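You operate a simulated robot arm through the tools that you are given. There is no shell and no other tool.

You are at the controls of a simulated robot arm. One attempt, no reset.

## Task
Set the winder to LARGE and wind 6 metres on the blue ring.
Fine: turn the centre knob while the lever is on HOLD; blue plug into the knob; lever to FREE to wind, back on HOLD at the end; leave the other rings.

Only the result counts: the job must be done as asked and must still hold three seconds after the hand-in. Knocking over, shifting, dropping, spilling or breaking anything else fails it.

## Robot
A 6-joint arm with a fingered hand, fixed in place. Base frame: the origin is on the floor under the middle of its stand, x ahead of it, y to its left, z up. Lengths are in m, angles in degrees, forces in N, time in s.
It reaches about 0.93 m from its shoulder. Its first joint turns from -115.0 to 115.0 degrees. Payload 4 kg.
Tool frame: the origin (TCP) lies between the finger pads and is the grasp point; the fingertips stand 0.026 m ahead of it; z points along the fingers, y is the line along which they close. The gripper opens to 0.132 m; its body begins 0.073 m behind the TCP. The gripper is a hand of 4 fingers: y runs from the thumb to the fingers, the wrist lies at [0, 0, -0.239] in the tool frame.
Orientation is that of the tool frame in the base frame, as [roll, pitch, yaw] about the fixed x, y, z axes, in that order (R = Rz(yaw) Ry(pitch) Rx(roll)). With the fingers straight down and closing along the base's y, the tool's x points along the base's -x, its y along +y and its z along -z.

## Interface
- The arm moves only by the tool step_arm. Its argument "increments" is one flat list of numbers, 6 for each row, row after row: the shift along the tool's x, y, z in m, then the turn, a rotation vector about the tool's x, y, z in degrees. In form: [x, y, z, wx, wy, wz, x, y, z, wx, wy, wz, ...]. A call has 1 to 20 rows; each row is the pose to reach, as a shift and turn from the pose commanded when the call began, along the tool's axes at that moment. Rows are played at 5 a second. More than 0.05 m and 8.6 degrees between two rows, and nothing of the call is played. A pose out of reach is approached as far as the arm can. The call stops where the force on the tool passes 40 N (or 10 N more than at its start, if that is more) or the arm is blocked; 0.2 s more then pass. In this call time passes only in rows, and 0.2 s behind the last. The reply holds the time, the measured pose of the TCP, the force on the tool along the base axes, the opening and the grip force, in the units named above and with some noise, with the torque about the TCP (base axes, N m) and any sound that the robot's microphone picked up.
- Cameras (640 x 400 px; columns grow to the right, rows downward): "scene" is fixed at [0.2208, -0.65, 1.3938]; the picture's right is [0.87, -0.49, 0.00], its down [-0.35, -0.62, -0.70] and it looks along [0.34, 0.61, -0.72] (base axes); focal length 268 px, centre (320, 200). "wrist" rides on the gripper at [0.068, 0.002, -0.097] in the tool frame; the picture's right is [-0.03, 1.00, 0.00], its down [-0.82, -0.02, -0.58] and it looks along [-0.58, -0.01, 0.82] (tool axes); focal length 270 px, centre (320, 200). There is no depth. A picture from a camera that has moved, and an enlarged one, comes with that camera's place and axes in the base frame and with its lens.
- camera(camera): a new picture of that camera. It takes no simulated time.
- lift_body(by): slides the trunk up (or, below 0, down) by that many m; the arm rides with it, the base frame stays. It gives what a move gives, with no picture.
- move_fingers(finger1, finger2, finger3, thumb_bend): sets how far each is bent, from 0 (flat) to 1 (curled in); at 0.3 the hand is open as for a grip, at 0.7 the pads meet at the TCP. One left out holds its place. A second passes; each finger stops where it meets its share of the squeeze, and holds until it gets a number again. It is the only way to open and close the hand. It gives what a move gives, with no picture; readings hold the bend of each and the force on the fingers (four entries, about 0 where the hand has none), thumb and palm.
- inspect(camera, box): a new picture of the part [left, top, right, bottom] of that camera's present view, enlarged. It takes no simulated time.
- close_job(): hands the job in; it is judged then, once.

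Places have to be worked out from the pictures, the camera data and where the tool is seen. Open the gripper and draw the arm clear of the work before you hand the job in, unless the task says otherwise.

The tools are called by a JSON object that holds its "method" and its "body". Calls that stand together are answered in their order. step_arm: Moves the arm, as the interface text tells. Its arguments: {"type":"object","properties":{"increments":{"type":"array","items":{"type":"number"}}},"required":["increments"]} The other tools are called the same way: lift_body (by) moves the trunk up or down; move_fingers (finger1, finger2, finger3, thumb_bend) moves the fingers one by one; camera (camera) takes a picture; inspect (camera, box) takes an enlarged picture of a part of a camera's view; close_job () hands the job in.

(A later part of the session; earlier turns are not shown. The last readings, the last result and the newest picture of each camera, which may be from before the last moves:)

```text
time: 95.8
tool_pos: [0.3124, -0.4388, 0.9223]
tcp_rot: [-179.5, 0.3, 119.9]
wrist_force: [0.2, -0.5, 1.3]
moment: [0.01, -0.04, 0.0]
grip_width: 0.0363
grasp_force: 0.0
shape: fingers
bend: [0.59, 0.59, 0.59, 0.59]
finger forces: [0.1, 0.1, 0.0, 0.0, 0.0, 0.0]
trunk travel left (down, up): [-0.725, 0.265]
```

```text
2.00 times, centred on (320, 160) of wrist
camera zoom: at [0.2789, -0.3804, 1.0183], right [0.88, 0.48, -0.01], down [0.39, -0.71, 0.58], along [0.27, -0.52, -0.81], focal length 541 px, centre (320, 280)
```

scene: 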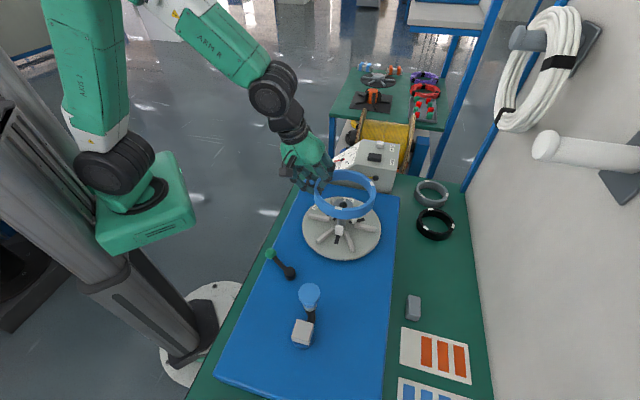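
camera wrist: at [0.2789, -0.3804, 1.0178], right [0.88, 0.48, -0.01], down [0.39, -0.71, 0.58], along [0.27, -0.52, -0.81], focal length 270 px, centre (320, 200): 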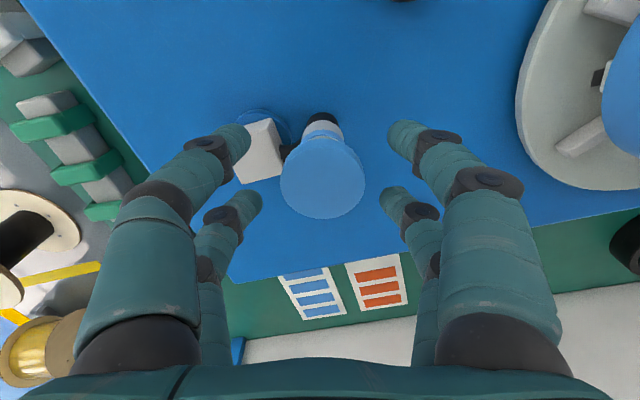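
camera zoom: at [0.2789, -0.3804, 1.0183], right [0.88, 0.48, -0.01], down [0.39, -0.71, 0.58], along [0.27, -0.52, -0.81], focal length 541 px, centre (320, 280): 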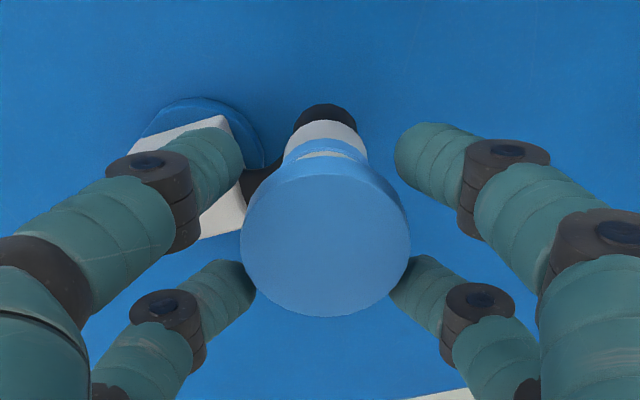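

The cage fits around the cap. I lower 4 mm and try the crank 30° clockwise, then look at the dial and disc to learn direction and ratio.

{"method": "step_arm", "body": {"increments": [0, 0, 0.004, 0, 0, 0, -0.0043, 0.0008, 0.004, 0, 0, 0, -0.0086, 0.0016, 0.004, 0, 0, 0, -0.013, 0.0017, 0.004, 0, 0, 0, -0.0175, 0.0017, 0.004, 0, 0, 0, -0.0219, 0.001, 0.004, 0, 0, 0, -0.0262, 0.0002, 0.004, 0, 0, 0]}}

{"method": "inspect", "body": {"camera": "wrist", "box": [180, 60, 460, 260]}}

{"method": "inspect", "body": {"camera": "scene", "box": [290, 130, 410, 260]}}

{"method": "inspect", "body": {"camera": "scene", "box": [328, 142, 366, 176]}}

```text
time: 97.4
tool_pos: [0.3276, -0.4635, 0.9181]
tcp_rot: [-179.4, 0.4, 119.9]
wrist_force: [-0.5, 0.4, 0.2]
moment: [-0.01, 0.01, -0.02]
grip_width: 0.039
grasp_force: 0.7
shape: fingers
bend: [0.58, 0.59, 0.59, 0.59]
finger forces: [1.1, 0.0, 0.1, 0.0, 0.8, 0.1]
trunk travel left (down, up): [-0.725, 0.265]
```

```text
2.00 times, centred on (320, 160) of wrist
camera zoom: at [0.2933, -0.403, 1.0138], right [0.88, 0.48, -0.01], down [0.39, -0.71, 0.58], along [0.27, -0.52, -0.81], focal length 541 px, centre (320, 280)
```

zoom: 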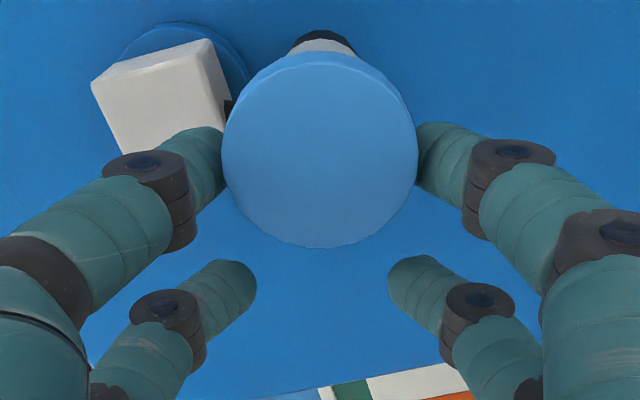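

```text
3.08 times, centred on (350, 195) of scene
camera zoom: at [0.2208, -0.65, 1.3938], right [0.87, -0.49, 0.0], down [-0.35, -0.62, -0.7], along [0.34, 0.61, -0.72], focal length 825 px, centre (228, 215)
```

zoom: 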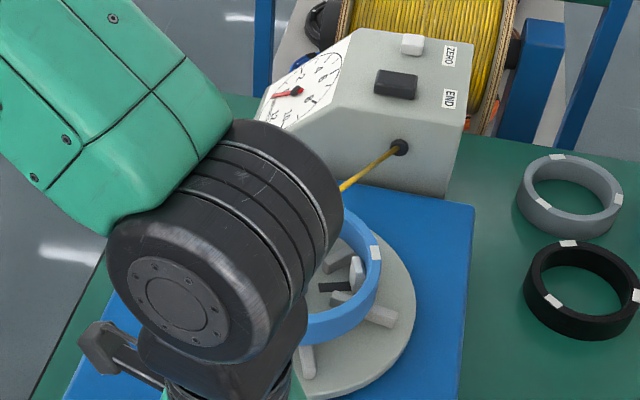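

```text
11.76 times, centred on (347, 159) of scene
camera zoom: at [0.2208, -0.65, 1.3938], right [0.87, -0.49, 0.0], down [-0.35, -0.62, -0.7], along [0.34, 0.61, -0.72], focal length 3153 px, centre (2, 682)
```

zoom: 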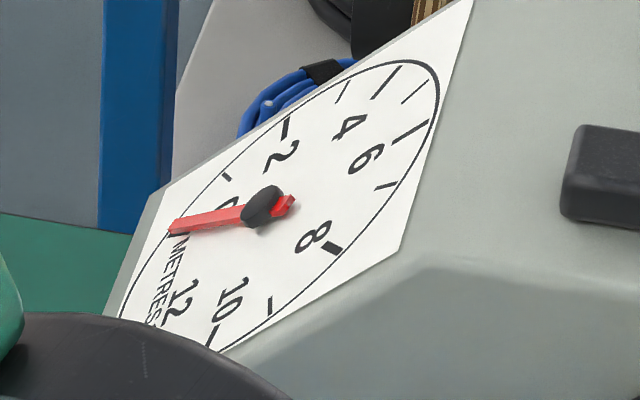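

The cap slid between the pairs—the crank didn't move. I re-centre on the cap and close the cage until all four tips just touch.

{"method": "step_arm", "body": {"increments": [0.0118, 0.0004, 0, 0, 0, 0, 0.0236, 0.0009, 0, 0, 0, 0]}}

{"method": "move_fingers", "body": {"finger1": 0.62, "finger2": 0.62, "finger3": 0.62, "thumb_bend": 0.62}}

{"method": "inspect", "body": {"camera": "wrist", "box": [180, 60, 460, 260]}}

```text
time: 98.0
tool_pos: [0.3142, -0.4416, 0.9179]
tcp_rot: [-179.5, 0.5, 120.0]
wrist_force: [-0.2, 0.6, -0.2]
moment: [0.04, 0.0, 0.02]
grip_width: 0.0365
grasp_force: 0.1
shape: fingers
bend: [0.59, 0.59, 0.59, 0.59]
finger forces: [0.1, 0.0, 0.0, 0.0, 0.0, 0.0]
trunk travel left (down, up): [-0.725, 0.265]
```

```text
time: 99.0
tool_pos: [0.3152, -0.441, 0.9172]
tcp_rot: [-179.5, 0.3, 120.0]
wrist_force: [-0.8, 0.4, -0.4]
moment: [-0.02, 0.04, 0.01]
grip_width: 0.0266
grasp_force: 0.6
shape: fingers
bend: [0.62, 0.61, 0.61, 0.62]
finger forces: [0.0, 0.6, 0.6, 0.0, 0.0, 0.0]
trunk travel left (down, up): [-0.725, 0.265]
```

```text
2.00 times, centred on (320, 160) of wrist
camera zoom: at [0.2818, -0.3818, 1.014], right [0.88, 0.48, -0.01], down [0.39, -0.71, 0.58], along [0.27, -0.52, -0.81], focal length 541 px, centre (320, 280)
```

zoom: 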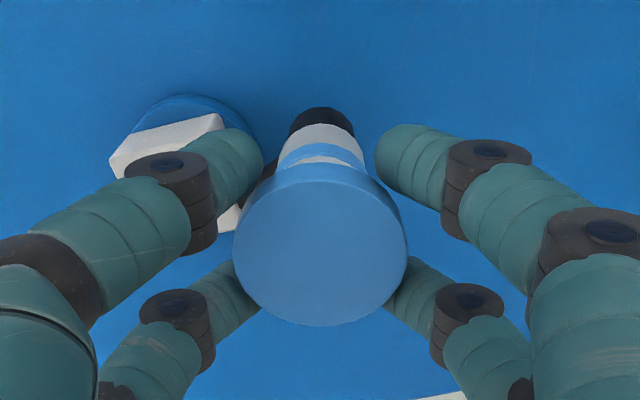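

{"method": "step_arm", "body": {"increments": [-0.0025, 0, 0, 0, 0, 0]}}

{"method": "move_fingers", "body": {"finger1": 0.64, "finger2": 0.63, "finger3": 0.63, "thumb_bend": 0.64}}

{"method": "inspect", "body": {"camera": "wrist", "box": [180, 60, 460, 260]}}

```text
time: 99.4
tool_pos: [0.3165, -0.4439, 0.9188]
tcp_rot: [-179.5, 0.4, 119.9]
wrist_force: [-1.4, 0.9, 0.5]
moment: [-0.01, -0.01, -0.01]
grip_width: 0.0269
grasp_force: 0.8
shape: fingers
bend: [0.62, 0.62, 0.62, 0.62]
finger forces: [0.4, 0.2, 0.2, 0.0, 0.7, 0.1]
trunk travel left (down, up): [-0.725, 0.265]
```

```text
time: 100.4
tool_pos: [0.3161, -0.444, 0.9182]
tcp_rot: [-179.5, 0.4, 119.9]
wrist_force: [-0.1, 0.5, 0.6]
moment: [0.04, 0.02, 0.02]
grip_width: 0.0248
grasp_force: 2.3
shape: fingers
bend: [0.62, 0.62, 0.62, 0.63]
finger forces: [1.0, 0.9, 0.6, 0.1, 1.5, 0.1]
trunk travel left (down, up): [-0.725, 0.265]
```

```text
2.00 times, centred on (320, 160) of wrist
camera zoom: at [0.2832, -0.3841, 1.0141], right [0.88, 0.48, -0.01], down [0.39, -0.71, 0.58], along [0.27, -0.52, -0.81], focal length 541 px, centre (320, 280)
```

zoom: 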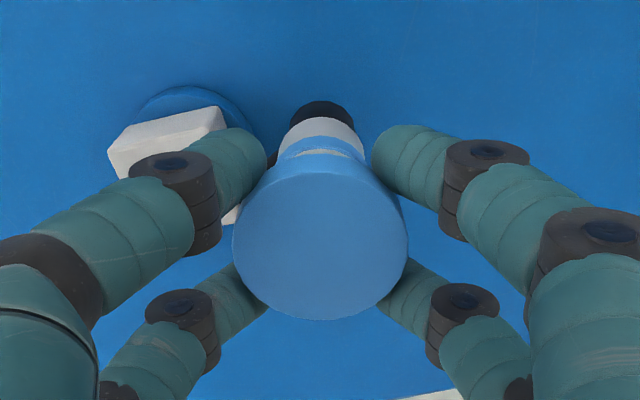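

All four tips now touch lightly (~1 N), so the cap is held at the TCP. I try 30° clockwise again.

{"method": "step_arm", "body": {"increments": [-0.0043, 0.0005, 0, 0, 0, 0, -0.0087, 0.0009, 0, 0, 0, 0, -0.013, 0.0005, 0, 0, 0, 0, -0.0174, 0.0001, 0, 0, 0, 0, -0.0217, -0.001, 0, 0, 0, 0, -0.0259, -0.002, 0, 0, 0, 0]}}

{"method": "inspect", "body": {"camera": "wrist", "box": [180, 60, 460, 260]}}

{"method": "inspect", "body": {"camera": "scene", "box": [290, 130, 410, 260]}}

{"method": "inspect", "body": {"camera": "scene", "box": [328, 142, 366, 176]}}

```text
time: 101.8
tool_pos: [0.3275, -0.469, 0.9185]
tcp_rot: [-179.4, 0.6, 119.8]
wrist_force: [1.2, -4.8, 1.1]
moment: [-0.07, -0.05, 0.03]
grip_width: 0.0244
grasp_force: 3.1
shape: fingers
bend: [0.62, 0.62, 0.62, 0.63]
finger forces: [0.8, 2.2, 2.0, 0.0, 1.3, 0.1]
trunk travel left (down, up): [-0.725, 0.265]
```

```text
2.00 times, centred on (320, 160) of wrist
camera zoom: at [0.2945, -0.409, 1.0142], right [0.88, 0.48, -0.01], down [0.39, -0.71, 0.59], along [0.27, -0.52, -0.81], focal length 541 px, centre (320, 280)
```

zoom: 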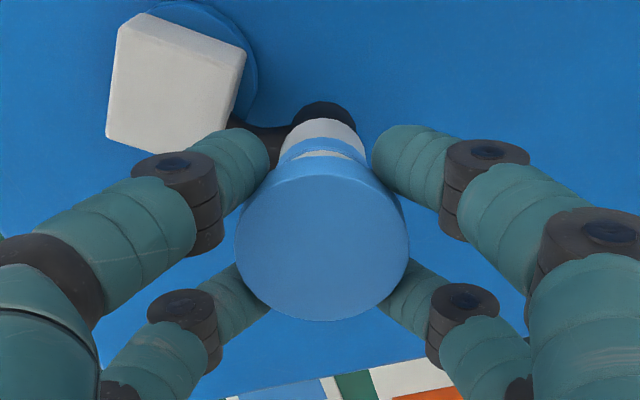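

```text
3.08 times, centred on (350, 195) of scene
camera zoom: at [0.2208, -0.65, 1.3938], right [0.87, -0.49, 0.0], down [-0.35, -0.62, -0.7], along [0.34, 0.61, -0.72], focal length 825 px, centre (228, 215)
```

zoom: 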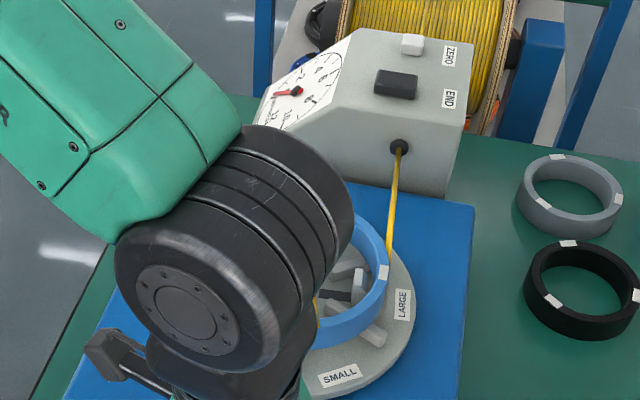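

```text
11.76 times, centred on (347, 159) of scene
camera zoom: at [0.2208, -0.65, 1.3938], right [0.87, -0.49, 0.0], down [-0.35, -0.62, -0.7], along [0.34, 0.61, -0.72], focal length 3153 px, centre (2, 682)
```

zoom: 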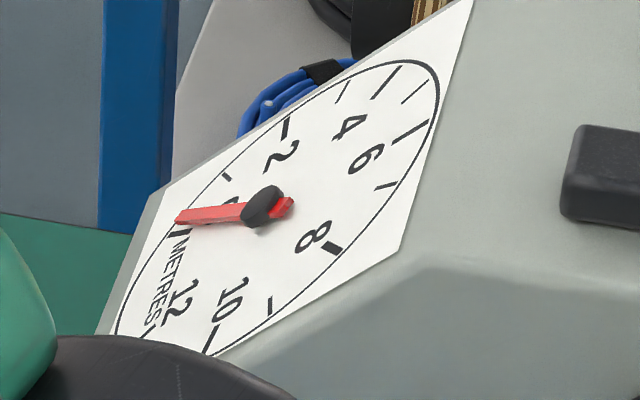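

Cranking clockwise works: the disc turned ≈4× as much, the wire is laying onto the ring, and the pointer has begun to rise. I continue with a smooth 180° along the fitted circle (hub (0.277, -0.477), R≈0.050).

{"method": "step_arm", "body": {"increments": [-0.0032, -0.0013, 0, 0, 0, 0, -0.0084, -0.0044, 0, 0, 0, 0, -0.0153, -0.0097, 0, 0, 0, 0, -0.0222, -0.0174, 0, 0, 0, 0, -0.0272, -0.0265, 0, 0, 0, 0, -0.0304, -0.0364, 0, 0, 0, 0, -0.0313, -0.0467, 0, 0, 0, 0, -0.0301, -0.0571, 0, 0, 0, 0, -0.0268, -0.067, 0, 0, 0, 0, -0.0214, -0.0759, 0, 0, 0, 0, -0.0144, -0.0835, 0, 0, 0, 0, -0.0059, -0.0895, 0, 0, 0, 0, 0.0036, -0.0936, 0, 0, 0, 0, 0.0138, -0.0957, 0, 0, 0, 0, 0.0224, -0.0957, 0, 0, 0, 0, 0.0293, -0.0947, 0, 0, 0, 0, 0.0335, -0.0935, 0, 0, 0, 0, 0.0368, -0.0923, 0, 0, 0, 0]}}

{"method": "inspect", "body": {"camera": "wrist", "box": [180, 60, 460, 260]}}

{"method": "inspect", "body": {"camera": "scene", "box": [290, 130, 410, 260]}}

{"method": "inspect", "body": {"camera": "scene", "box": [328, 142, 366, 176]}}

```text
time: 105.6
tool_pos: [0.2301, -0.482, 0.9202]
tcp_rot: [-179.6, 0.3, 119.9]
wrist_force: [-0.8, 1.4, 0.4]
moment: [-0.01, 0.0, 0.01]
grip_width: 0.0214
grasp_force: 2.9
shape: fingers
bend: [0.64, 0.62, 0.61, 0.64]
finger forces: [0.7, 1.4, 1.8, 0.0, 2.0, 0.1]
trunk travel left (down, up): [-0.725, 0.265]
```

```text
2.00 times, centred on (320, 160) of wrist
camera zoom: at [0.1959, -0.4216, 1.0149], right [0.88, 0.48, -0.01], down [0.39, -0.71, 0.58], along [0.27, -0.52, -0.81], focal length 541 px, centre (320, 280)
```

zoom: 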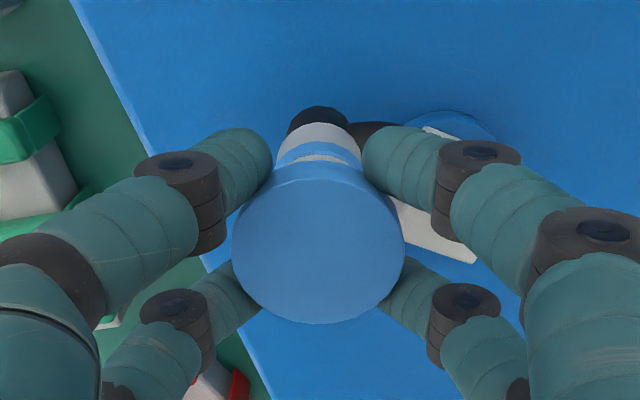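

```text
3.08 times, centred on (350, 195) of scene
camera zoom: at [0.2208, -0.65, 1.3938], right [0.87, -0.49, 0.0], down [-0.35, -0.62, -0.7], along [0.34, 0.61, -0.72], focal length 825 px, centre (228, 215)
```

zoom: 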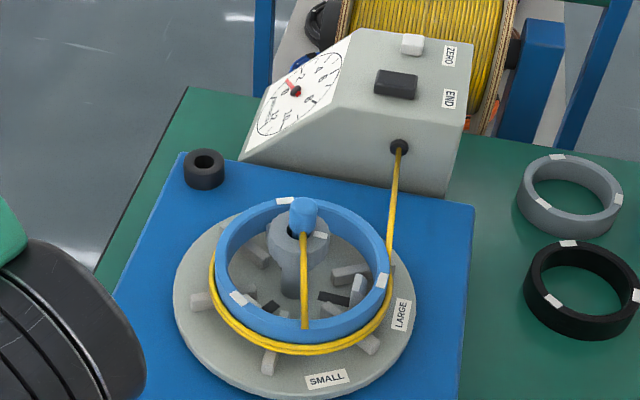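

```text
11.76 times, centred on (347, 159) of scene
camera zoom: at [0.2208, -0.65, 1.3938], right [0.87, -0.49, 0.0], down [-0.35, -0.62, -0.7], along [0.34, 0.61, -0.72], focal length 3153 px, centre (2, 682)
```

zoom: 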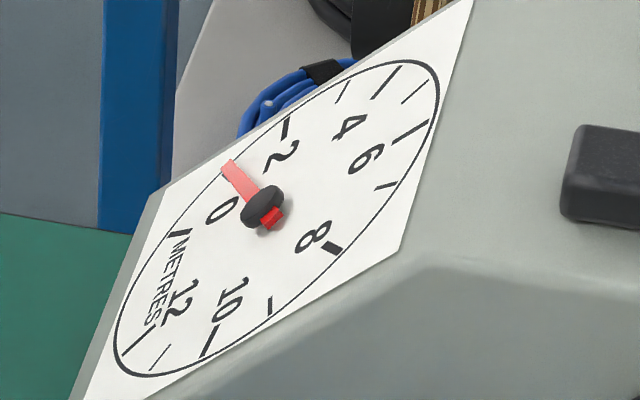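

Winding nicely: wire is on the ring, the gear ratio is 4:1 and the dial reads ≈1.1 m. I crank a further 260° smoothly.

{"method": "step_arm", "body": {"increments": [0.0048, 0.0022, 0, 0, 0, 0, 0.0126, 0.0075, 0, 0, 0, 0, 0.0215, 0.017, 0, 0, 0, 0, 0.0276, 0.0284, 0, 0, 0, 0, 0.0306, 0.041, 0, 0, 0, 0, 0.0302, 0.054, 0, 0, 0, 0, 0.0264, 0.0664, 0, 0, 0, 0, 0.0195, 0.0774, 0, 0, 0, 0, 0.01, 0.0863, 0, 0, 0, 0, -0.0014, 0.0924, 0, 0, 0, 0, -0.014, 0.0954, 0, 0, 0, 0, -0.027, 0.095, 0, 0, 0, 0, -0.0394, 0.0912, 0, 0, 0, 0, -0.0504, 0.0843, 0, 0, 0, 0, -0.0593, 0.0748, 0, 0, 0, 0, -0.0654, 0.0633, 0, 0, 0, 0, -0.0682, 0.0525, 0, 0, 0, 0, -0.0685, 0.0438, 0, 0, 0, 0, -0.068, 0.0377, 0, 0, 0, 0, -0.0674, 0.0352, 0, 0, 0, 0]}}

{"method": "inspect", "body": {"camera": "wrist", "box": [180, 60, 460, 260]}}

{"method": "inspect", "body": {"camera": "scene", "box": [290, 130, 410, 260]}}

{"method": "inspect", "body": {"camera": "scene", "box": [328, 142, 366, 176]}}

```text
time: 109.8
tool_pos: [0.2914, -0.5227, 0.9184]
tcp_rot: [-179.6, 0.3, 120.0]
wrist_force: [-4.0, -1.9, -0.4]
moment: [-0.08, 0.03, -0.01]
grip_width: 0.0225
grasp_force: 3.1
shape: fingers
bend: [0.64, 0.62, 0.6, 0.63]
finger forces: [0.0, 0.5, 3.2, 0.0, 2.3, 0.0]
trunk travel left (down, up): [-0.725, 0.265]
```

```text
2.00 times, centred on (320, 160) of wrist
camera zoom: at [0.2592, -0.4628, 1.0151], right [0.88, 0.48, -0.01], down [0.39, -0.71, 0.58], along [0.27, -0.52, -0.81], focal length 541 px, centre (320, 280)
```

zoom: 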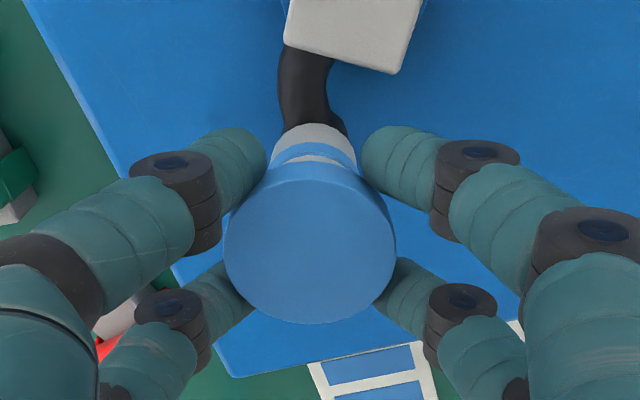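

```text
3.08 times, centred on (350, 195) of scene
camera zoom: at [0.2208, -0.65, 1.3938], right [0.87, -0.49, 0.0], down [-0.35, -0.62, -0.7], along [0.34, 0.61, -0.72], focal length 825 px, centre (228, 215)
```

zoom: 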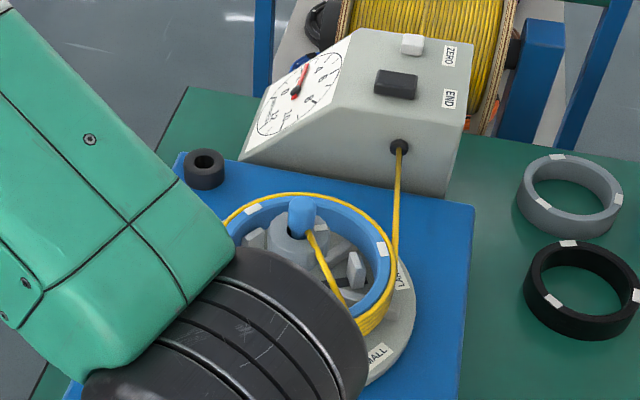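

```text
11.76 times, centred on (347, 159) of scene
camera zoom: at [0.2208, -0.65, 1.3938], right [0.87, -0.49, 0.0], down [-0.35, -0.62, -0.7], along [0.34, 0.61, -0.72], focal length 3153 px, centre (2, 682)
```

zoom: 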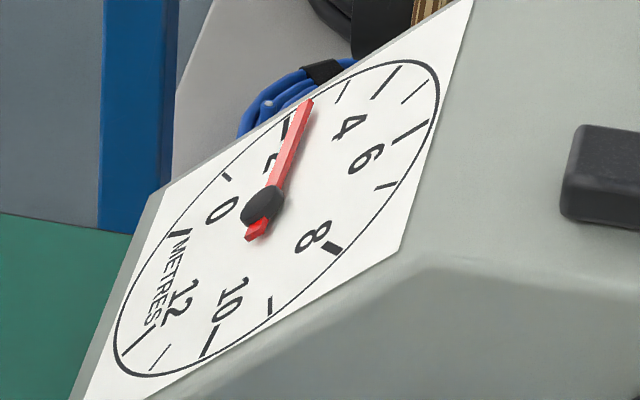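

The dial reads ≈2.4 m, as predicted (≈1.34 m per 260°). Another 260°.

{"method": "step_arm", "body": {"increments": [0.0014, -0.005, 0, 0, 0, 0, 0.0052, -0.0137, 0, 0, 0, 0, 0.013, -0.024, 0, 0, 0, 0, 0.0232, -0.0321, 0, 0, 0, 0, 0.0352, -0.0371, 0, 0, 0, 0, 0.048, -0.0389, 0, 0, 0, 0, 0.0609, -0.0374, 0, 0, 0, 0, 0.0729, -0.0326, 0, 0, 0, 0, 0.0832, -0.0248, 0, 0, 0, 0, 0.0913, -0.0146, 0, 0, 0, 0, 0.0963, -0.0026, 0, 0, 0, 0, 0.0982, 0.0102, 0, 0, 0, 0, 0.0967, 0.0231, 0, 0, 0, 0, 0.0918, 0.0351, 0, 0, 0, 0, 0.084, 0.0454, 0, 0, 0, 0, 0.0738, 0.0535, 0, 0, 0, 0, 0.0635, 0.0581, 0, 0, 0, 0, 0.0551, 0.06, 0, 0, 0, 0, 0.049, 0.0604, 0, 0, 0, 0, 0.0464, 0.0603, 0, 0, 0, 0]}}

{"method": "inspect", "body": {"camera": "wrist", "box": [180, 60, 460, 260]}}

{"method": "inspect", "body": {"camera": "scene", "box": [290, 130, 410, 260]}}

{"method": "inspect", "body": {"camera": "scene", "box": [328, 142, 366, 176]}}

```text
time: 114.0
tool_pos: [0.3216, -0.4532, 0.9185]
tcp_rot: [-179.4, 0.3, 119.9]
wrist_force: [-0.1, 2.1, 0.8]
moment: [0.0, 0.0, -0.01]
grip_width: 0.0221
grasp_force: 2.8
shape: fingers
bend: [0.63, 0.62, 0.62, 0.64]
finger forces: [1.5, 1.6, 1.5, 0.0, 2.0, 0.1]
trunk travel left (down, up): [-0.725, 0.265]
```

```text
2.00 times, centred on (320, 160) of wrist
camera zoom: at [0.2891, -0.3923, 1.0145], right [0.88, 0.48, -0.01], down [0.39, -0.71, 0.58], along [0.27, -0.52, -0.81], focal length 541 px, centre (320, 280)
```

zoom: 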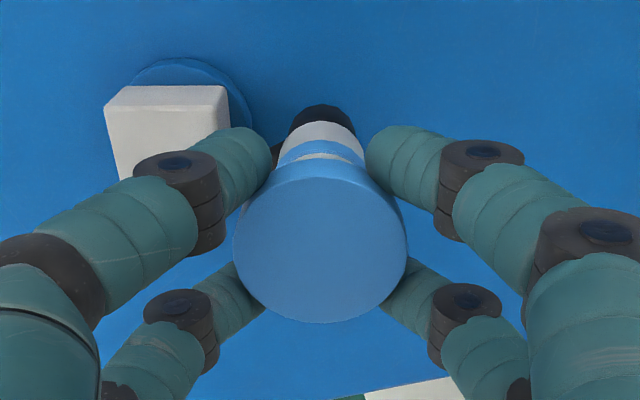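

```text
3.08 times, centred on (350, 195) of scene
camera zoom: at [0.2208, -0.65, 1.3938], right [0.87, -0.49, 0.0], down [-0.35, -0.62, -0.7], along [0.34, 0.61, -0.72], focal length 825 px, centre (228, 215)
```

zoom: 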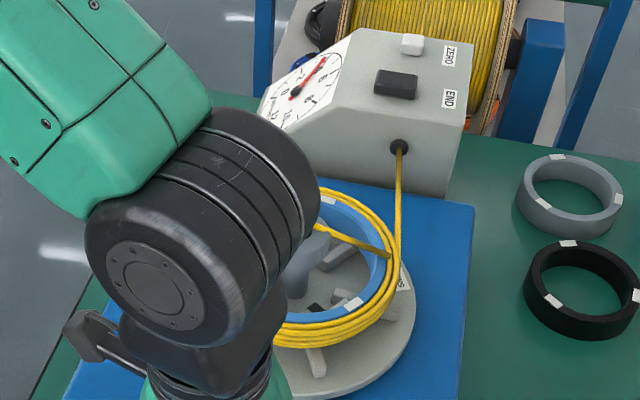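

```text
11.76 times, centred on (347, 159) of scene
camera zoom: at [0.2208, -0.65, 1.3938], right [0.87, -0.49, 0.0], down [-0.35, -0.62, -0.7], along [0.34, 0.61, -0.72], focal length 3153 px, centre (2, 682)
```

zoom: 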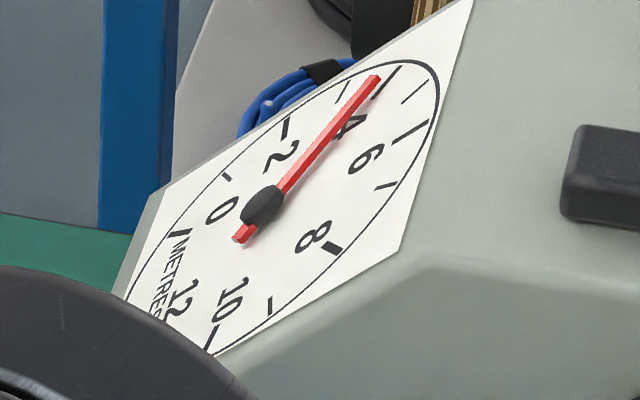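

The dial is just short of 4 (≈3.8 m). One more 260° should bring it to ≈5.1 m.

{"method": "step_arm", "body": {"increments": [-0.0051, -0.0005, 0, 0, 0, 0, -0.0144, -0.0027, 0, 0, 0, 0, -0.0259, -0.0087, 0, 0, 0, 0, -0.0356, -0.0174, 0, 0, 0, 0, -0.0428, -0.0282, 0, 0, 0, 0, -0.0467, -0.0405, 0, 0, 0, 0, -0.0475, -0.0535, 0, 0, 0, 0, -0.0448, -0.0661, 0, 0, 0, 0, -0.0388, -0.0777, 0, 0, 0, 0, -0.0302, -0.0874, 0, 0, 0, 0, -0.0194, -0.0945, 0, 0, 0, 0, -0.007, -0.0985, 0, 0, 0, 0, 0.006, -0.0992, 0, 0, 0, 0, 0.0186, -0.0966, 0, 0, 0, 0, 0.0302, -0.0906, 0, 0, 0, 0, 0.0399, -0.0819, 0, 0, 0, 0, 0.0462, -0.0727, 0, 0, 0, 0, 0.0495, -0.0646, 0, 0, 0, 0, 0.051, -0.0588, 0, 0, 0, 0, 0.0514, -0.0563, 0, 0, 0, 0]}}

{"method": "inspect", "body": {"camera": "wrist", "box": [180, 60, 460, 260]}}

{"method": "inspect", "body": {"camera": "scene", "box": [290, 130, 410, 260]}}

{"method": "inspect", "body": {"camera": "scene", "box": [328, 142, 366, 176]}}

```text
time: 118.2
tool_pos: [0.2485, -0.4356, 0.9185]
tcp_rot: [-179.5, 0.4, 120.0]
wrist_force: [2.2, 2.4, 1.5]
moment: [0.05, -0.05, 0.01]
grip_width: 0.0227
grasp_force: 2.8
shape: fingers
bend: [0.62, 0.61, 0.62, 0.64]
finger forces: [1.9, 2.1, 0.6, 0.0, 0.7, 0.0]
trunk travel left (down, up): [-0.725, 0.265]
```

```text
2.00 times, centred on (320, 160) of wrist
camera zoom: at [0.2154, -0.3754, 1.0143], right [0.88, 0.48, -0.01], down [0.39, -0.71, 0.58], along [0.27, -0.52, -0.81], focal length 541 px, centre (320, 280)
```

zoom: 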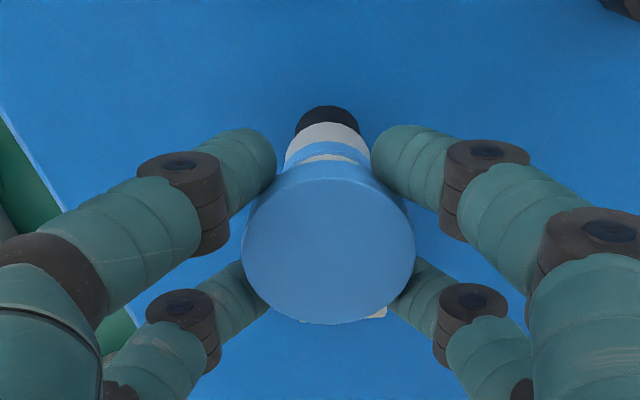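

```text
3.08 times, centred on (350, 195) of scene
camera zoom: at [0.2208, -0.65, 1.3938], right [0.87, -0.49, 0.0], down [-0.35, -0.62, -0.7], along [0.34, 0.61, -0.72], focal length 825 px, centre (228, 215)
```

zoom: 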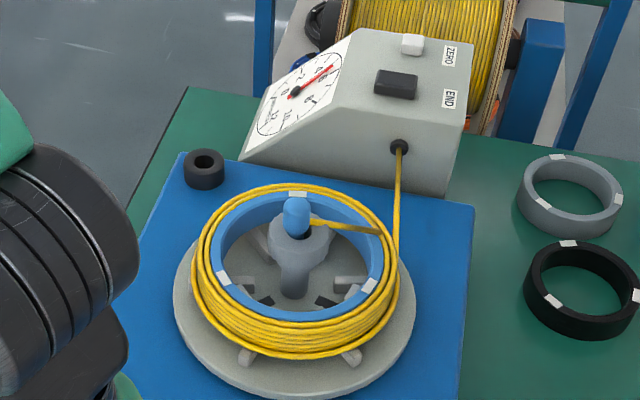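

```text
11.76 times, centred on (347, 159) of scene
camera zoom: at [0.2208, -0.65, 1.3938], right [0.87, -0.49, 0.0], down [-0.35, -0.62, -0.7], along [0.34, 0.61, -0.72], focal length 3153 px, centre (2, 682)
```

zoom: 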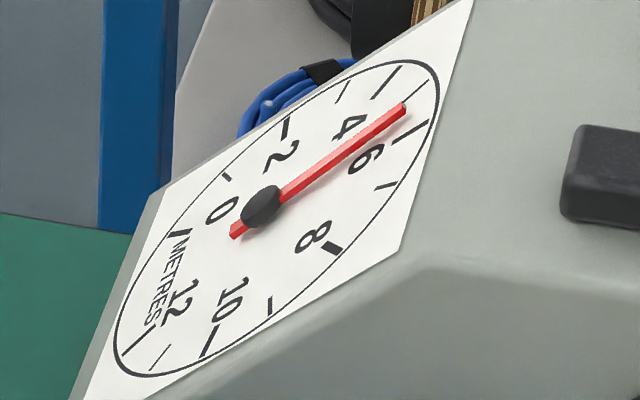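

By careful dial geometry (correcting for the pointer's height) the reading is about 5.5 m. I go on slowly with 70° more and re-read.

{"method": "step_arm", "body": {"increments": [0.0003, 0.0035, 0, 0, 0, 0, 0.0003, 0.0105, 0, 0, 0, 0, -0.0011, 0.019, 0, 0, 0, 0, -0.004, 0.0271, 0, 0, 0, 0, -0.0083, 0.0347, 0, 0, 0, 0, -0.0137, 0.0414, 0, 0, 0, 0, -0.0189, 0.046, 0, 0, 0, 0, -0.0224, 0.0485, 0, 0, 0, 0, -0.0247, 0.0498, 0, 0, 0, 0, -0.0262, 0.0507, 0, 0, 0, 0]}}

{"method": "inspect", "body": {"camera": "scene", "box": [328, 142, 366, 176]}}

{"method": "inspect", "body": {"camera": "scene", "box": [290, 130, 410, 260]}}

```text
time: 120.4
tool_pos: [0.3065, -0.4333, 0.9177]
tcp_rot: [-179.5, 0.5, 119.8]
wrist_force: [2.3, -3.8, 1.3]
moment: [-0.07, -0.04, -0.01]
grip_width: 0.0219
grasp_force: 3.3
shape: fingers
bend: [0.63, 0.62, 0.61, 0.64]
finger forces: [0.8, 2.4, 2.3, 0.1, 0.9, 0.0]
trunk travel left (down, up): [-0.725, 0.265]
```

```text
11.76 times, centred on (347, 159) of scene
camera zoom: at [0.2208, -0.65, 1.3938], right [0.87, -0.49, 0.0], down [-0.35, -0.62, -0.7], along [0.34, 0.61, -0.72], focal length 3153 px, centre (2, 682)
```

zoom: 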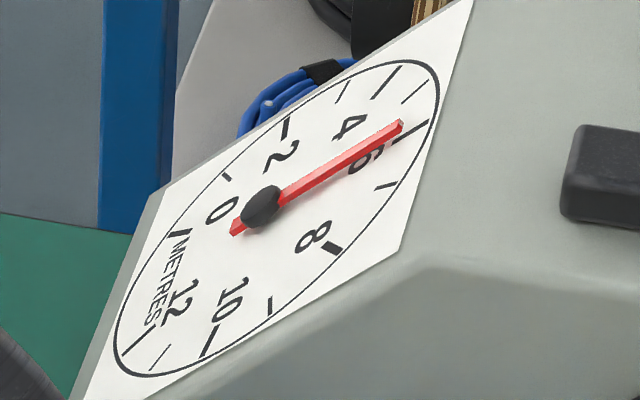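

```text
3.08 times, centred on (350, 195) of scene
camera zoom: at [0.2208, -0.65, 1.3938], right [0.87, -0.49, 0.0], down [-0.35, -0.62, -0.7], along [0.34, 0.61, -0.72], focal length 825 px, centre (228, 215)
```

zoom: 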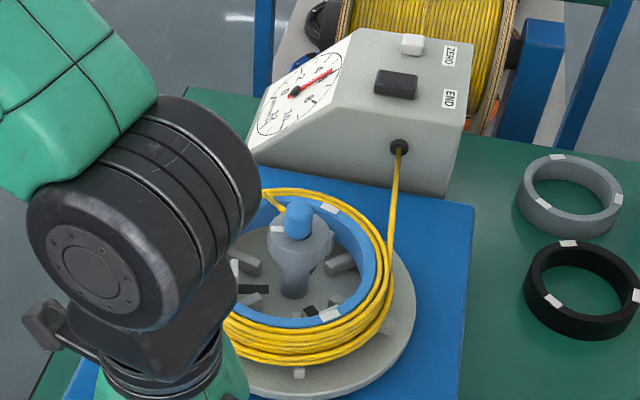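

The pointer now appears right at 6. I zoom in further for a precise reading.

{"method": "inspect", "body": {"camera": "scene", "box": [340, 145, 366, 165]}}

{"method": "inspect", "body": {"camera": "wrist", "box": [380, 0, 640, 200]}}

```text
16.00 times, centred on (353, 155) of scene
camera zoom: at [0.2208, -0.65, 1.3938], right [0.87, -0.49, 0.0], down [-0.35, -0.62, -0.7], along [0.34, 0.61, -0.72], focal length 4289 px, centre (-208, 920)
```

zoom: 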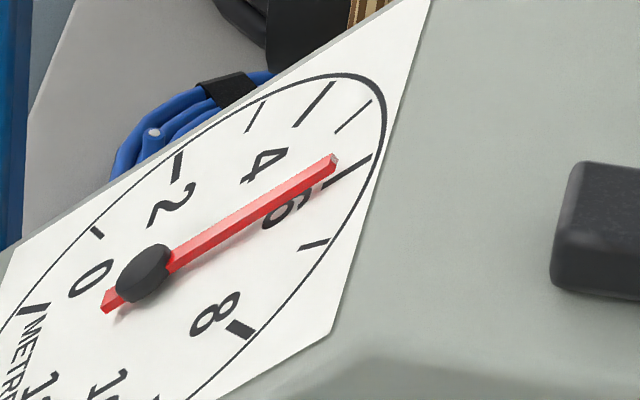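

```text
2.00 times, centred on (510, 100) of wrist
camera zoom: at [0.2727, -0.3739, 1.0139], right [0.88, 0.48, -0.01], down [0.39, -0.71, 0.58], along [0.27, -0.52, -0.81], focal length 541 px, centre (-60, 400)
```

zoom: 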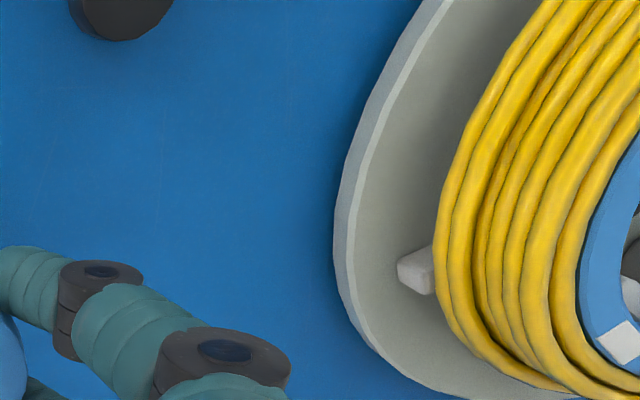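

To pin the reading down I use the dial geometry: at 6 m the pointer must be parallel to the panel's sloping side edges. I zoom in on those edges to measure them.

{"method": "inspect", "body": {"camera": "scene", "box": [324, 138, 368, 182]}}

{"method": "inspect", "body": {"camera": "scene", "box": [352, 136, 372, 166]}}

{"method": "inspect", "body": {"camera": "scene", "box": [326, 150, 346, 180]}}

```text
9.09 times, centred on (346, 160) of scene
camera zoom: at [0.2208, -0.65, 1.3938], right [0.87, -0.49, 0.0], down [-0.35, -0.62, -0.7], along [0.34, 0.61, -0.72], focal length 2437 px, centre (84, 564)
```

zoom: 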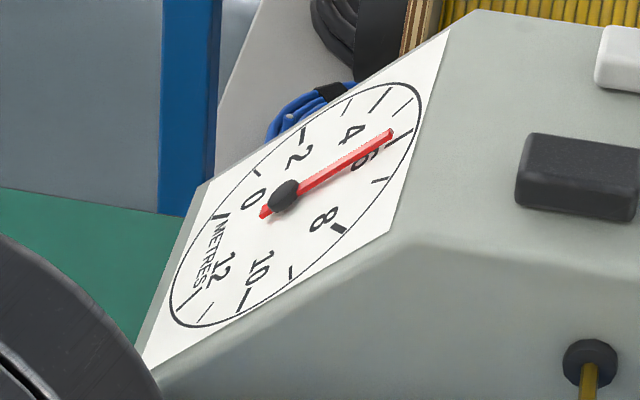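

```text
13.33 times, centred on (362, 151) of scene
camera zoom: at [0.2208, -0.65, 1.3938], right [0.87, -0.49, 0.0], down [-0.35, -0.62, -0.7], along [0.34, 0.61, -0.72], focal length 3574 px, centre (-240, 853)
```

zoom: 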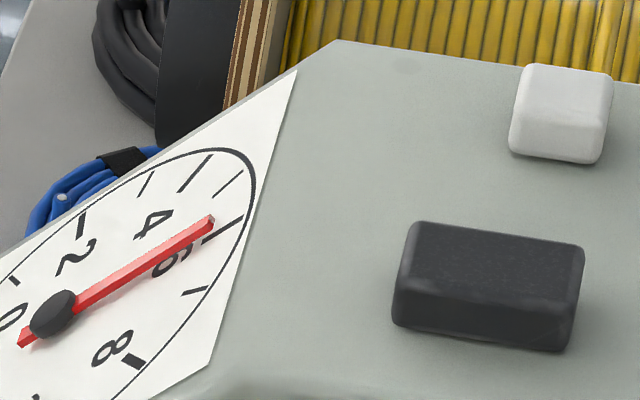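

```text
13.33 times, centred on (336, 165) of scene
camera zoom: at [0.2208, -0.65, 1.3938], right [0.87, -0.49, 0.0], down [-0.35, -0.62, -0.7], along [0.34, 0.61, -0.72], focal length 3574 px, centre (107, 667)
```

zoom: 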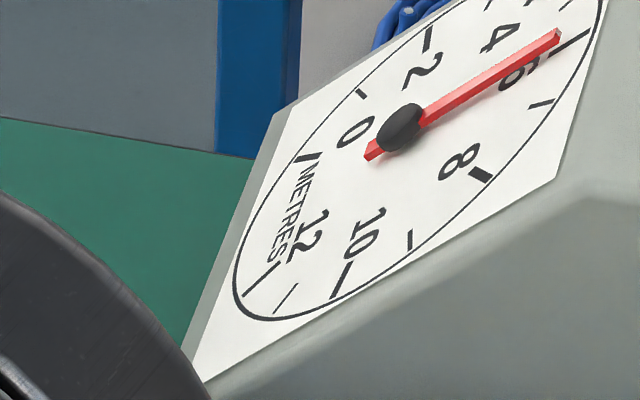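

From the panel corners, a pointer at exactly 6 m should lie at ≈31.2° in the picture; it measures ≈31.9°, i.e. about 5.94 m. I add 11° of crank (≈0.06 m) and measure again.

{"method": "step_arm", "body": {"increments": [-0.0015, 0.0008, 0, 0, 0, 0, -0.0031, 0.0016, 0, 0, 0, 0, -0.0047, 0.0022, 0, 0, 0, 0, -0.0063, 0.0028, 0, 0, 0, 0, -0.0076, 0.0032, 0, 0, 0, 0, -0.0088, 0.0036, 0, 0, 0, 0]}}

{"method": "inspect", "body": {"camera": "scene", "box": [334, 146, 366, 166]}}

{"method": "inspect", "body": {"camera": "scene", "box": [352, 136, 372, 166]}}

{"method": "inspect", "body": {"camera": "scene", "box": [290, 130, 410, 260]}}

```text
time: 121.8
tool_pos: [0.3129, -0.4398, 0.9184]
tcp_rot: [-179.5, 0.3, 119.9]
wrist_force: [-0.8, 0.9, 0.1]
moment: [0.02, 0.0, 0.02]
grip_width: 0.0221
grasp_force: 2.9
shape: fingers
bend: [0.63, 0.62, 0.61, 0.64]
finger forces: [1.2, 1.2, 1.6, 0.1, 1.9, 0.0]
trunk travel left (down, up): [-0.725, 0.265]
```

```text
16.00 times, centred on (350, 156) of scene
camera zoom: at [0.2208, -0.65, 1.3938], right [0.87, -0.49, 0.0], down [-0.35, -0.62, -0.7], along [0.34, 0.61, -0.72], focal length 4289 px, centre (-160, 904)
```

zoom: 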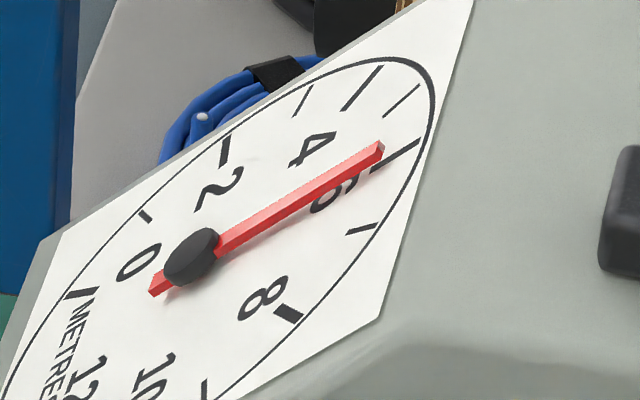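

```text
13.33 times, centred on (362, 151) of scene
camera zoom: at [0.2208, -0.65, 1.3938], right [0.87, -0.49, 0.0], down [-0.35, -0.62, -0.7], along [0.34, 0.61, -0.72], focal length 3574 px, centre (-240, 853)
```

zoom: 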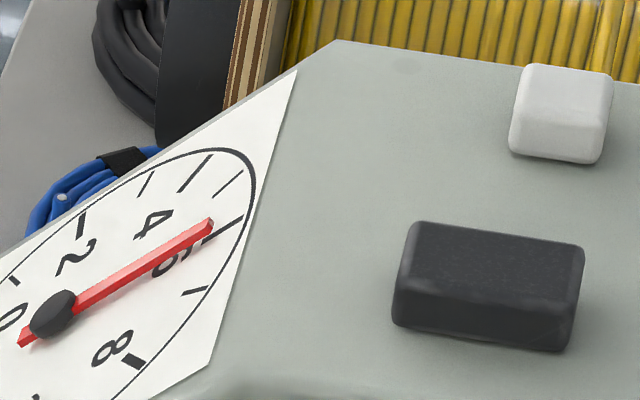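

```text
3.08 times, centred on (350, 195) of scene
camera zoom: at [0.2208, -0.65, 1.3938], right [0.87, -0.49, 0.0], down [-0.35, -0.62, -0.7], along [0.34, 0.61, -0.72], focal length 825 px, centre (228, 215)
```

zoom: 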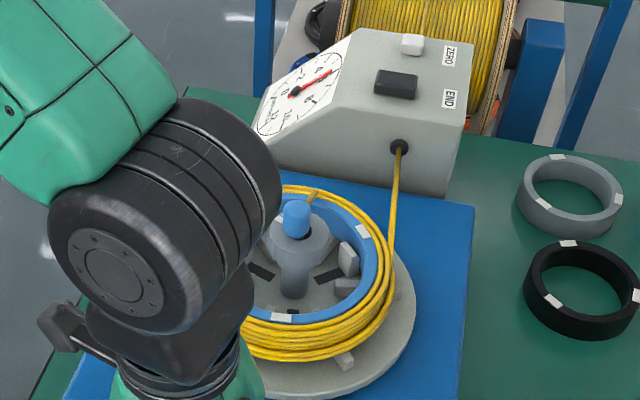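

The pointer now measures ≈31.2°, matching the dial's 6-axis (≈31.3°): 6.0 m within a few cm. I release the cap gently and check that nothing drifts.

{"method": "move_fingers", "body": {"finger1": 0.6, "finger2": 0.6, "finger3": 0.6, "thumb_bend": 0.6}}

{"method": "move_fingers", "body": {"finger1": 0.48, "finger2": 0.48, "finger3": 0.48, "thumb_bend": 0.48}}

{"method": "inspect", "body": {"camera": "scene", "box": [334, 146, 366, 166]}}

{"method": "inspect", "body": {"camera": "wrist", "box": [180, 60, 460, 260]}}

```text
time: 122.8
tool_pos: [0.3134, -0.4392, 0.9178]
tcp_rot: [-179.5, 0.5, 119.9]
wrist_force: [-1.2, 1.0, -0.6]
moment: [-0.03, -0.02, 0.02]
grip_width: 0.0318
grasp_force: 0.1
shape: fingers
bend: [0.6, 0.6, 0.6, 0.6]
finger forces: [0.0, 0.1, 0.0, 0.0, 0.1, 0.1]
trunk travel left (down, up): [-0.725, 0.265]
```

```text
time: 123.8
tool_pos: [0.313, -0.4384, 0.9187]
tcp_rot: [-179.5, 0.4, 120.0]
wrist_force: [-0.1, 0.8, -0.6]
moment: [-0.01, -0.01, 0.0]
grip_width: 0.0723
grasp_force: 0.1
shape: fingers
bend: [0.48, 0.48, 0.48, 0.48]
finger forces: [0.0, 0.1, 0.1, 0.1, 0.0, 0.0]
trunk travel left (down, up): [-0.725, 0.265]
```

```text
16.00 times, centred on (350, 156) of scene
camera zoom: at [0.2208, -0.65, 1.3938], right [0.87, -0.49, 0.0], down [-0.35, -0.62, -0.7], along [0.34, 0.61, -0.72], focal length 4289 px, centre (-160, 904)
```

zoom: 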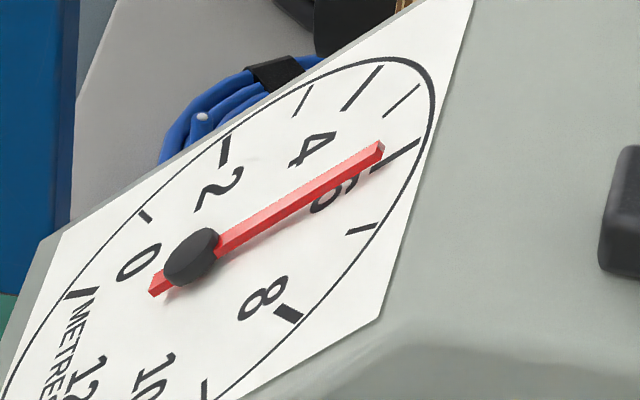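

```text
2.00 times, centred on (320, 160) of wrist
camera zoom: at [0.2792, -0.3793, 1.0141], right [0.88, 0.48, -0.01], down [0.39, -0.71, 0.58], along [0.27, -0.52, -0.81], focal length 541 px, centre (320, 280)
```

zoom: 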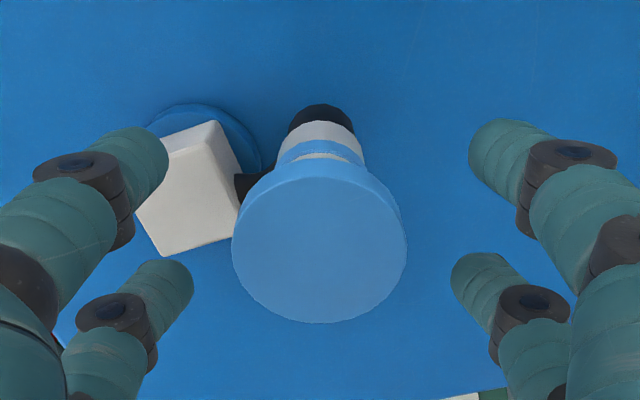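

Stable after release. I raise straight up and go back to the earlier viewpoint near the meter to double-check the dial with the wrist camera before holding.

{"method": "step_arm", "body": {"increments": [0, 0, -0.045, 0, 0, 0, 0, 0, -0.09, 0, 0, 0, 0, 0, -0.13, 0, 0, 0, 0.0053, 0.0406, -0.13, 0, 0, -5.2, 0.0105, 0.0811, -0.13, 0, 0, -10.3, 0.0158, 0.1217, -0.13, 0, 0, -15.5, 0.021, 0.1623, -0.13, 0, 0, -20.7, 0.0263, 0.2028, -0.13, 0, 0, -25.8, 0.0315, 0.2434, -0.13, 0, 0, -31]}}

{"method": "camera", "body": {"camera": "wrist"}}

{"method": "inspect", "body": {"camera": "wrist", "box": [500, 20, 640, 160]}}

{"method": "inspect", "body": {"camera": "scene", "box": [334, 146, 366, 166]}}

```text
time: 125.8
tool_pos: [0.5087, -0.2894, 1.0463]
tcp_rot: [-179.4, 0.0, 150.9]
wrist_force: [0.3, -0.1, -0.6]
moment: [-0.01, 0.01, 0.0]
grip_width: 0.072
grasp_force: 0.1
shape: fingers
bend: [0.48, 0.48, 0.48, 0.48]
finger forces: [0.1, 0.0, 0.0, 0.0, 0.0, 0.0]
trunk travel left (down, up): [-0.725, 0.265]
```

```text
taken
camera wrist: at [0.4486, -0.2542, 1.1419], right [0.51, 0.86, -0.01], down [0.71, -0.41, 0.58], along [0.49, -0.3, -0.82], focal length 270 px, centre (320, 200)
```

wrist: 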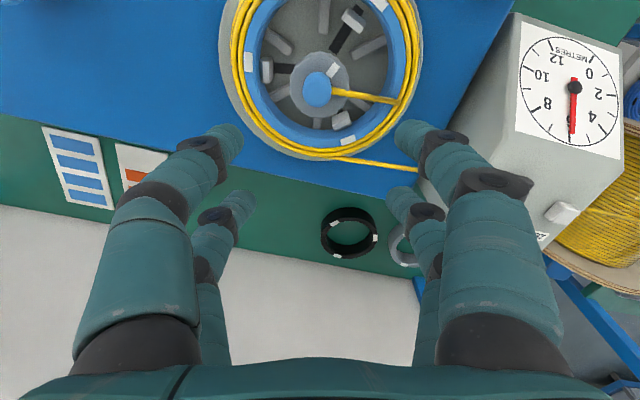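

```text
2.86 times, centred on (570, 90) of wrist
camera zoom: at [0.4486, -0.2542, 1.1419], right [0.51, 0.86, -0.01], down [0.71, -0.41, 0.58], along [0.49, -0.3, -0.82], focal length 772 px, centre (-394, 514)
```

zoom: 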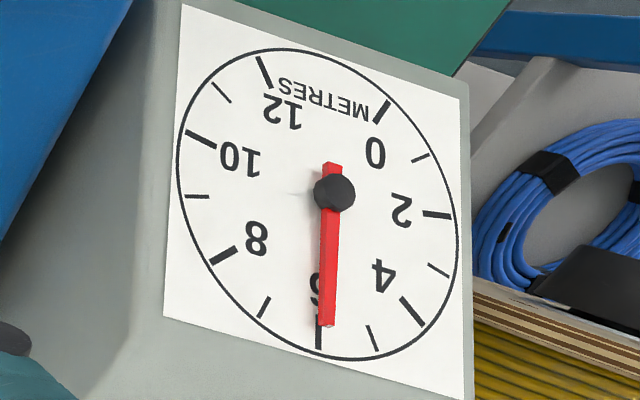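

```text
16.00 times, centred on (350, 156) of scene
camera zoom: at [0.2208, -0.65, 1.3938], right [0.87, -0.49, 0.0], down [-0.35, -0.62, -0.7], along [0.34, 0.61, -0.72], focal length 4289 px, centre (-160, 904)
```

zoom: 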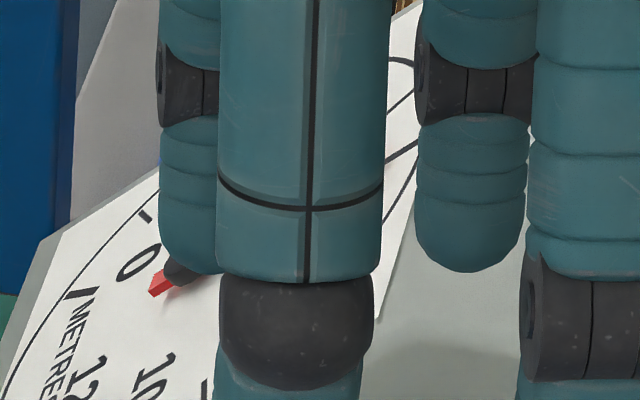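

The wrist view shows the pointer right on the 6 tick (≈6.0 m). Now back to the lever: I move over the green ball at its FREE position.

{"method": "step_arm", "body": {"increments": [0.0306, -0.0227, 0, 0, 0, -1.7, 0.0612, -0.0455, 0, 0, 0, -3.4, 0.0918, -0.0682, 0, 0, 0, -5.1, 0.1223, -0.091, 0.02, 0, 0, -6.9, 0.1529, -0.1137, 0.04, 0, 0, -8.6, 0.1835, -0.1365, 0.06, 0, 0, -10.3, 0.2141, -0.1592, 0.08, 0, 0, -12]}}

{"method": "move_fingers", "body": {"finger1": 0.55, "finger2": 0.55, "finger3": 0.55, "thumb_bend": 0.55}}

{"method": "camera", "body": {"camera": "wrist"}}

{"method": "inspect", "body": {"camera": "scene", "box": [220, 200, 340, 310]}}

```text
time: 127.4
tool_pos: [0.2432, -0.3239, 0.968]
tcp_rot: [-179.3, -0.1, 163.0]
wrist_force: [0.1, -0.1, 1.1]
moment: [0.03, 0.0, 0.0]
grip_width: 0.0723
grasp_force: 0.1
shape: fingers
bend: [0.48, 0.48, 0.48, 0.48]
finger forces: [0.1, 0.0, 0.0, 0.0, 0.0, 0.0]
trunk travel left (down, up): [-0.725, 0.265]
```

```text
time: 128.4
tool_pos: [0.2439, -0.3238, 0.9677]
tcp_rot: [-179.4, -0.1, 162.9]
wrist_force: [0.9, -0.1, 0.7]
moment: [-0.03, 0.01, 0.03]
grip_width: 0.0497
grasp_force: 0.0
shape: fingers
bend: [0.55, 0.55, 0.55, 0.55]
finger forces: [0.0, 0.0, 0.0, 0.0, 0.0, 0.0]
trunk travel left (down, up): [-0.725, 0.265]
```

```text
taken
camera wrist: at [0.1779, -0.3027, 1.0643], right [0.32, 0.95, -0.01], down [0.78, -0.25, 0.58], along [0.54, -0.19, -0.82], focal length 270 px, centre (320, 200)
```

wrist: 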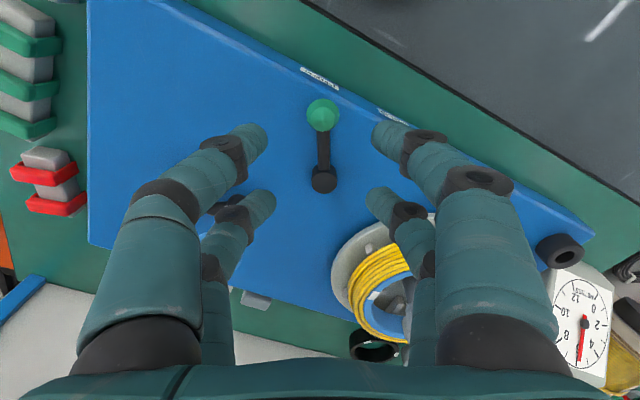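

```text
3.64 times, centred on (280, 255) of scene
camera zoom: at [0.2208, -0.65, 1.3938], right [0.87, -0.49, 0.0], down [-0.35, -0.62, -0.7], along [0.34, 0.61, -0.72], focal length 975 px, centre (466, 0)
```

zoom: 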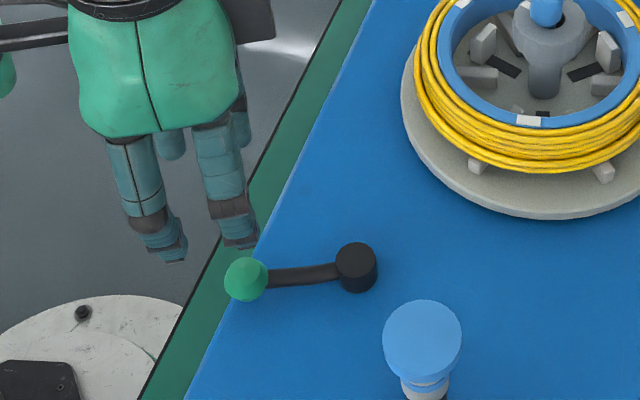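

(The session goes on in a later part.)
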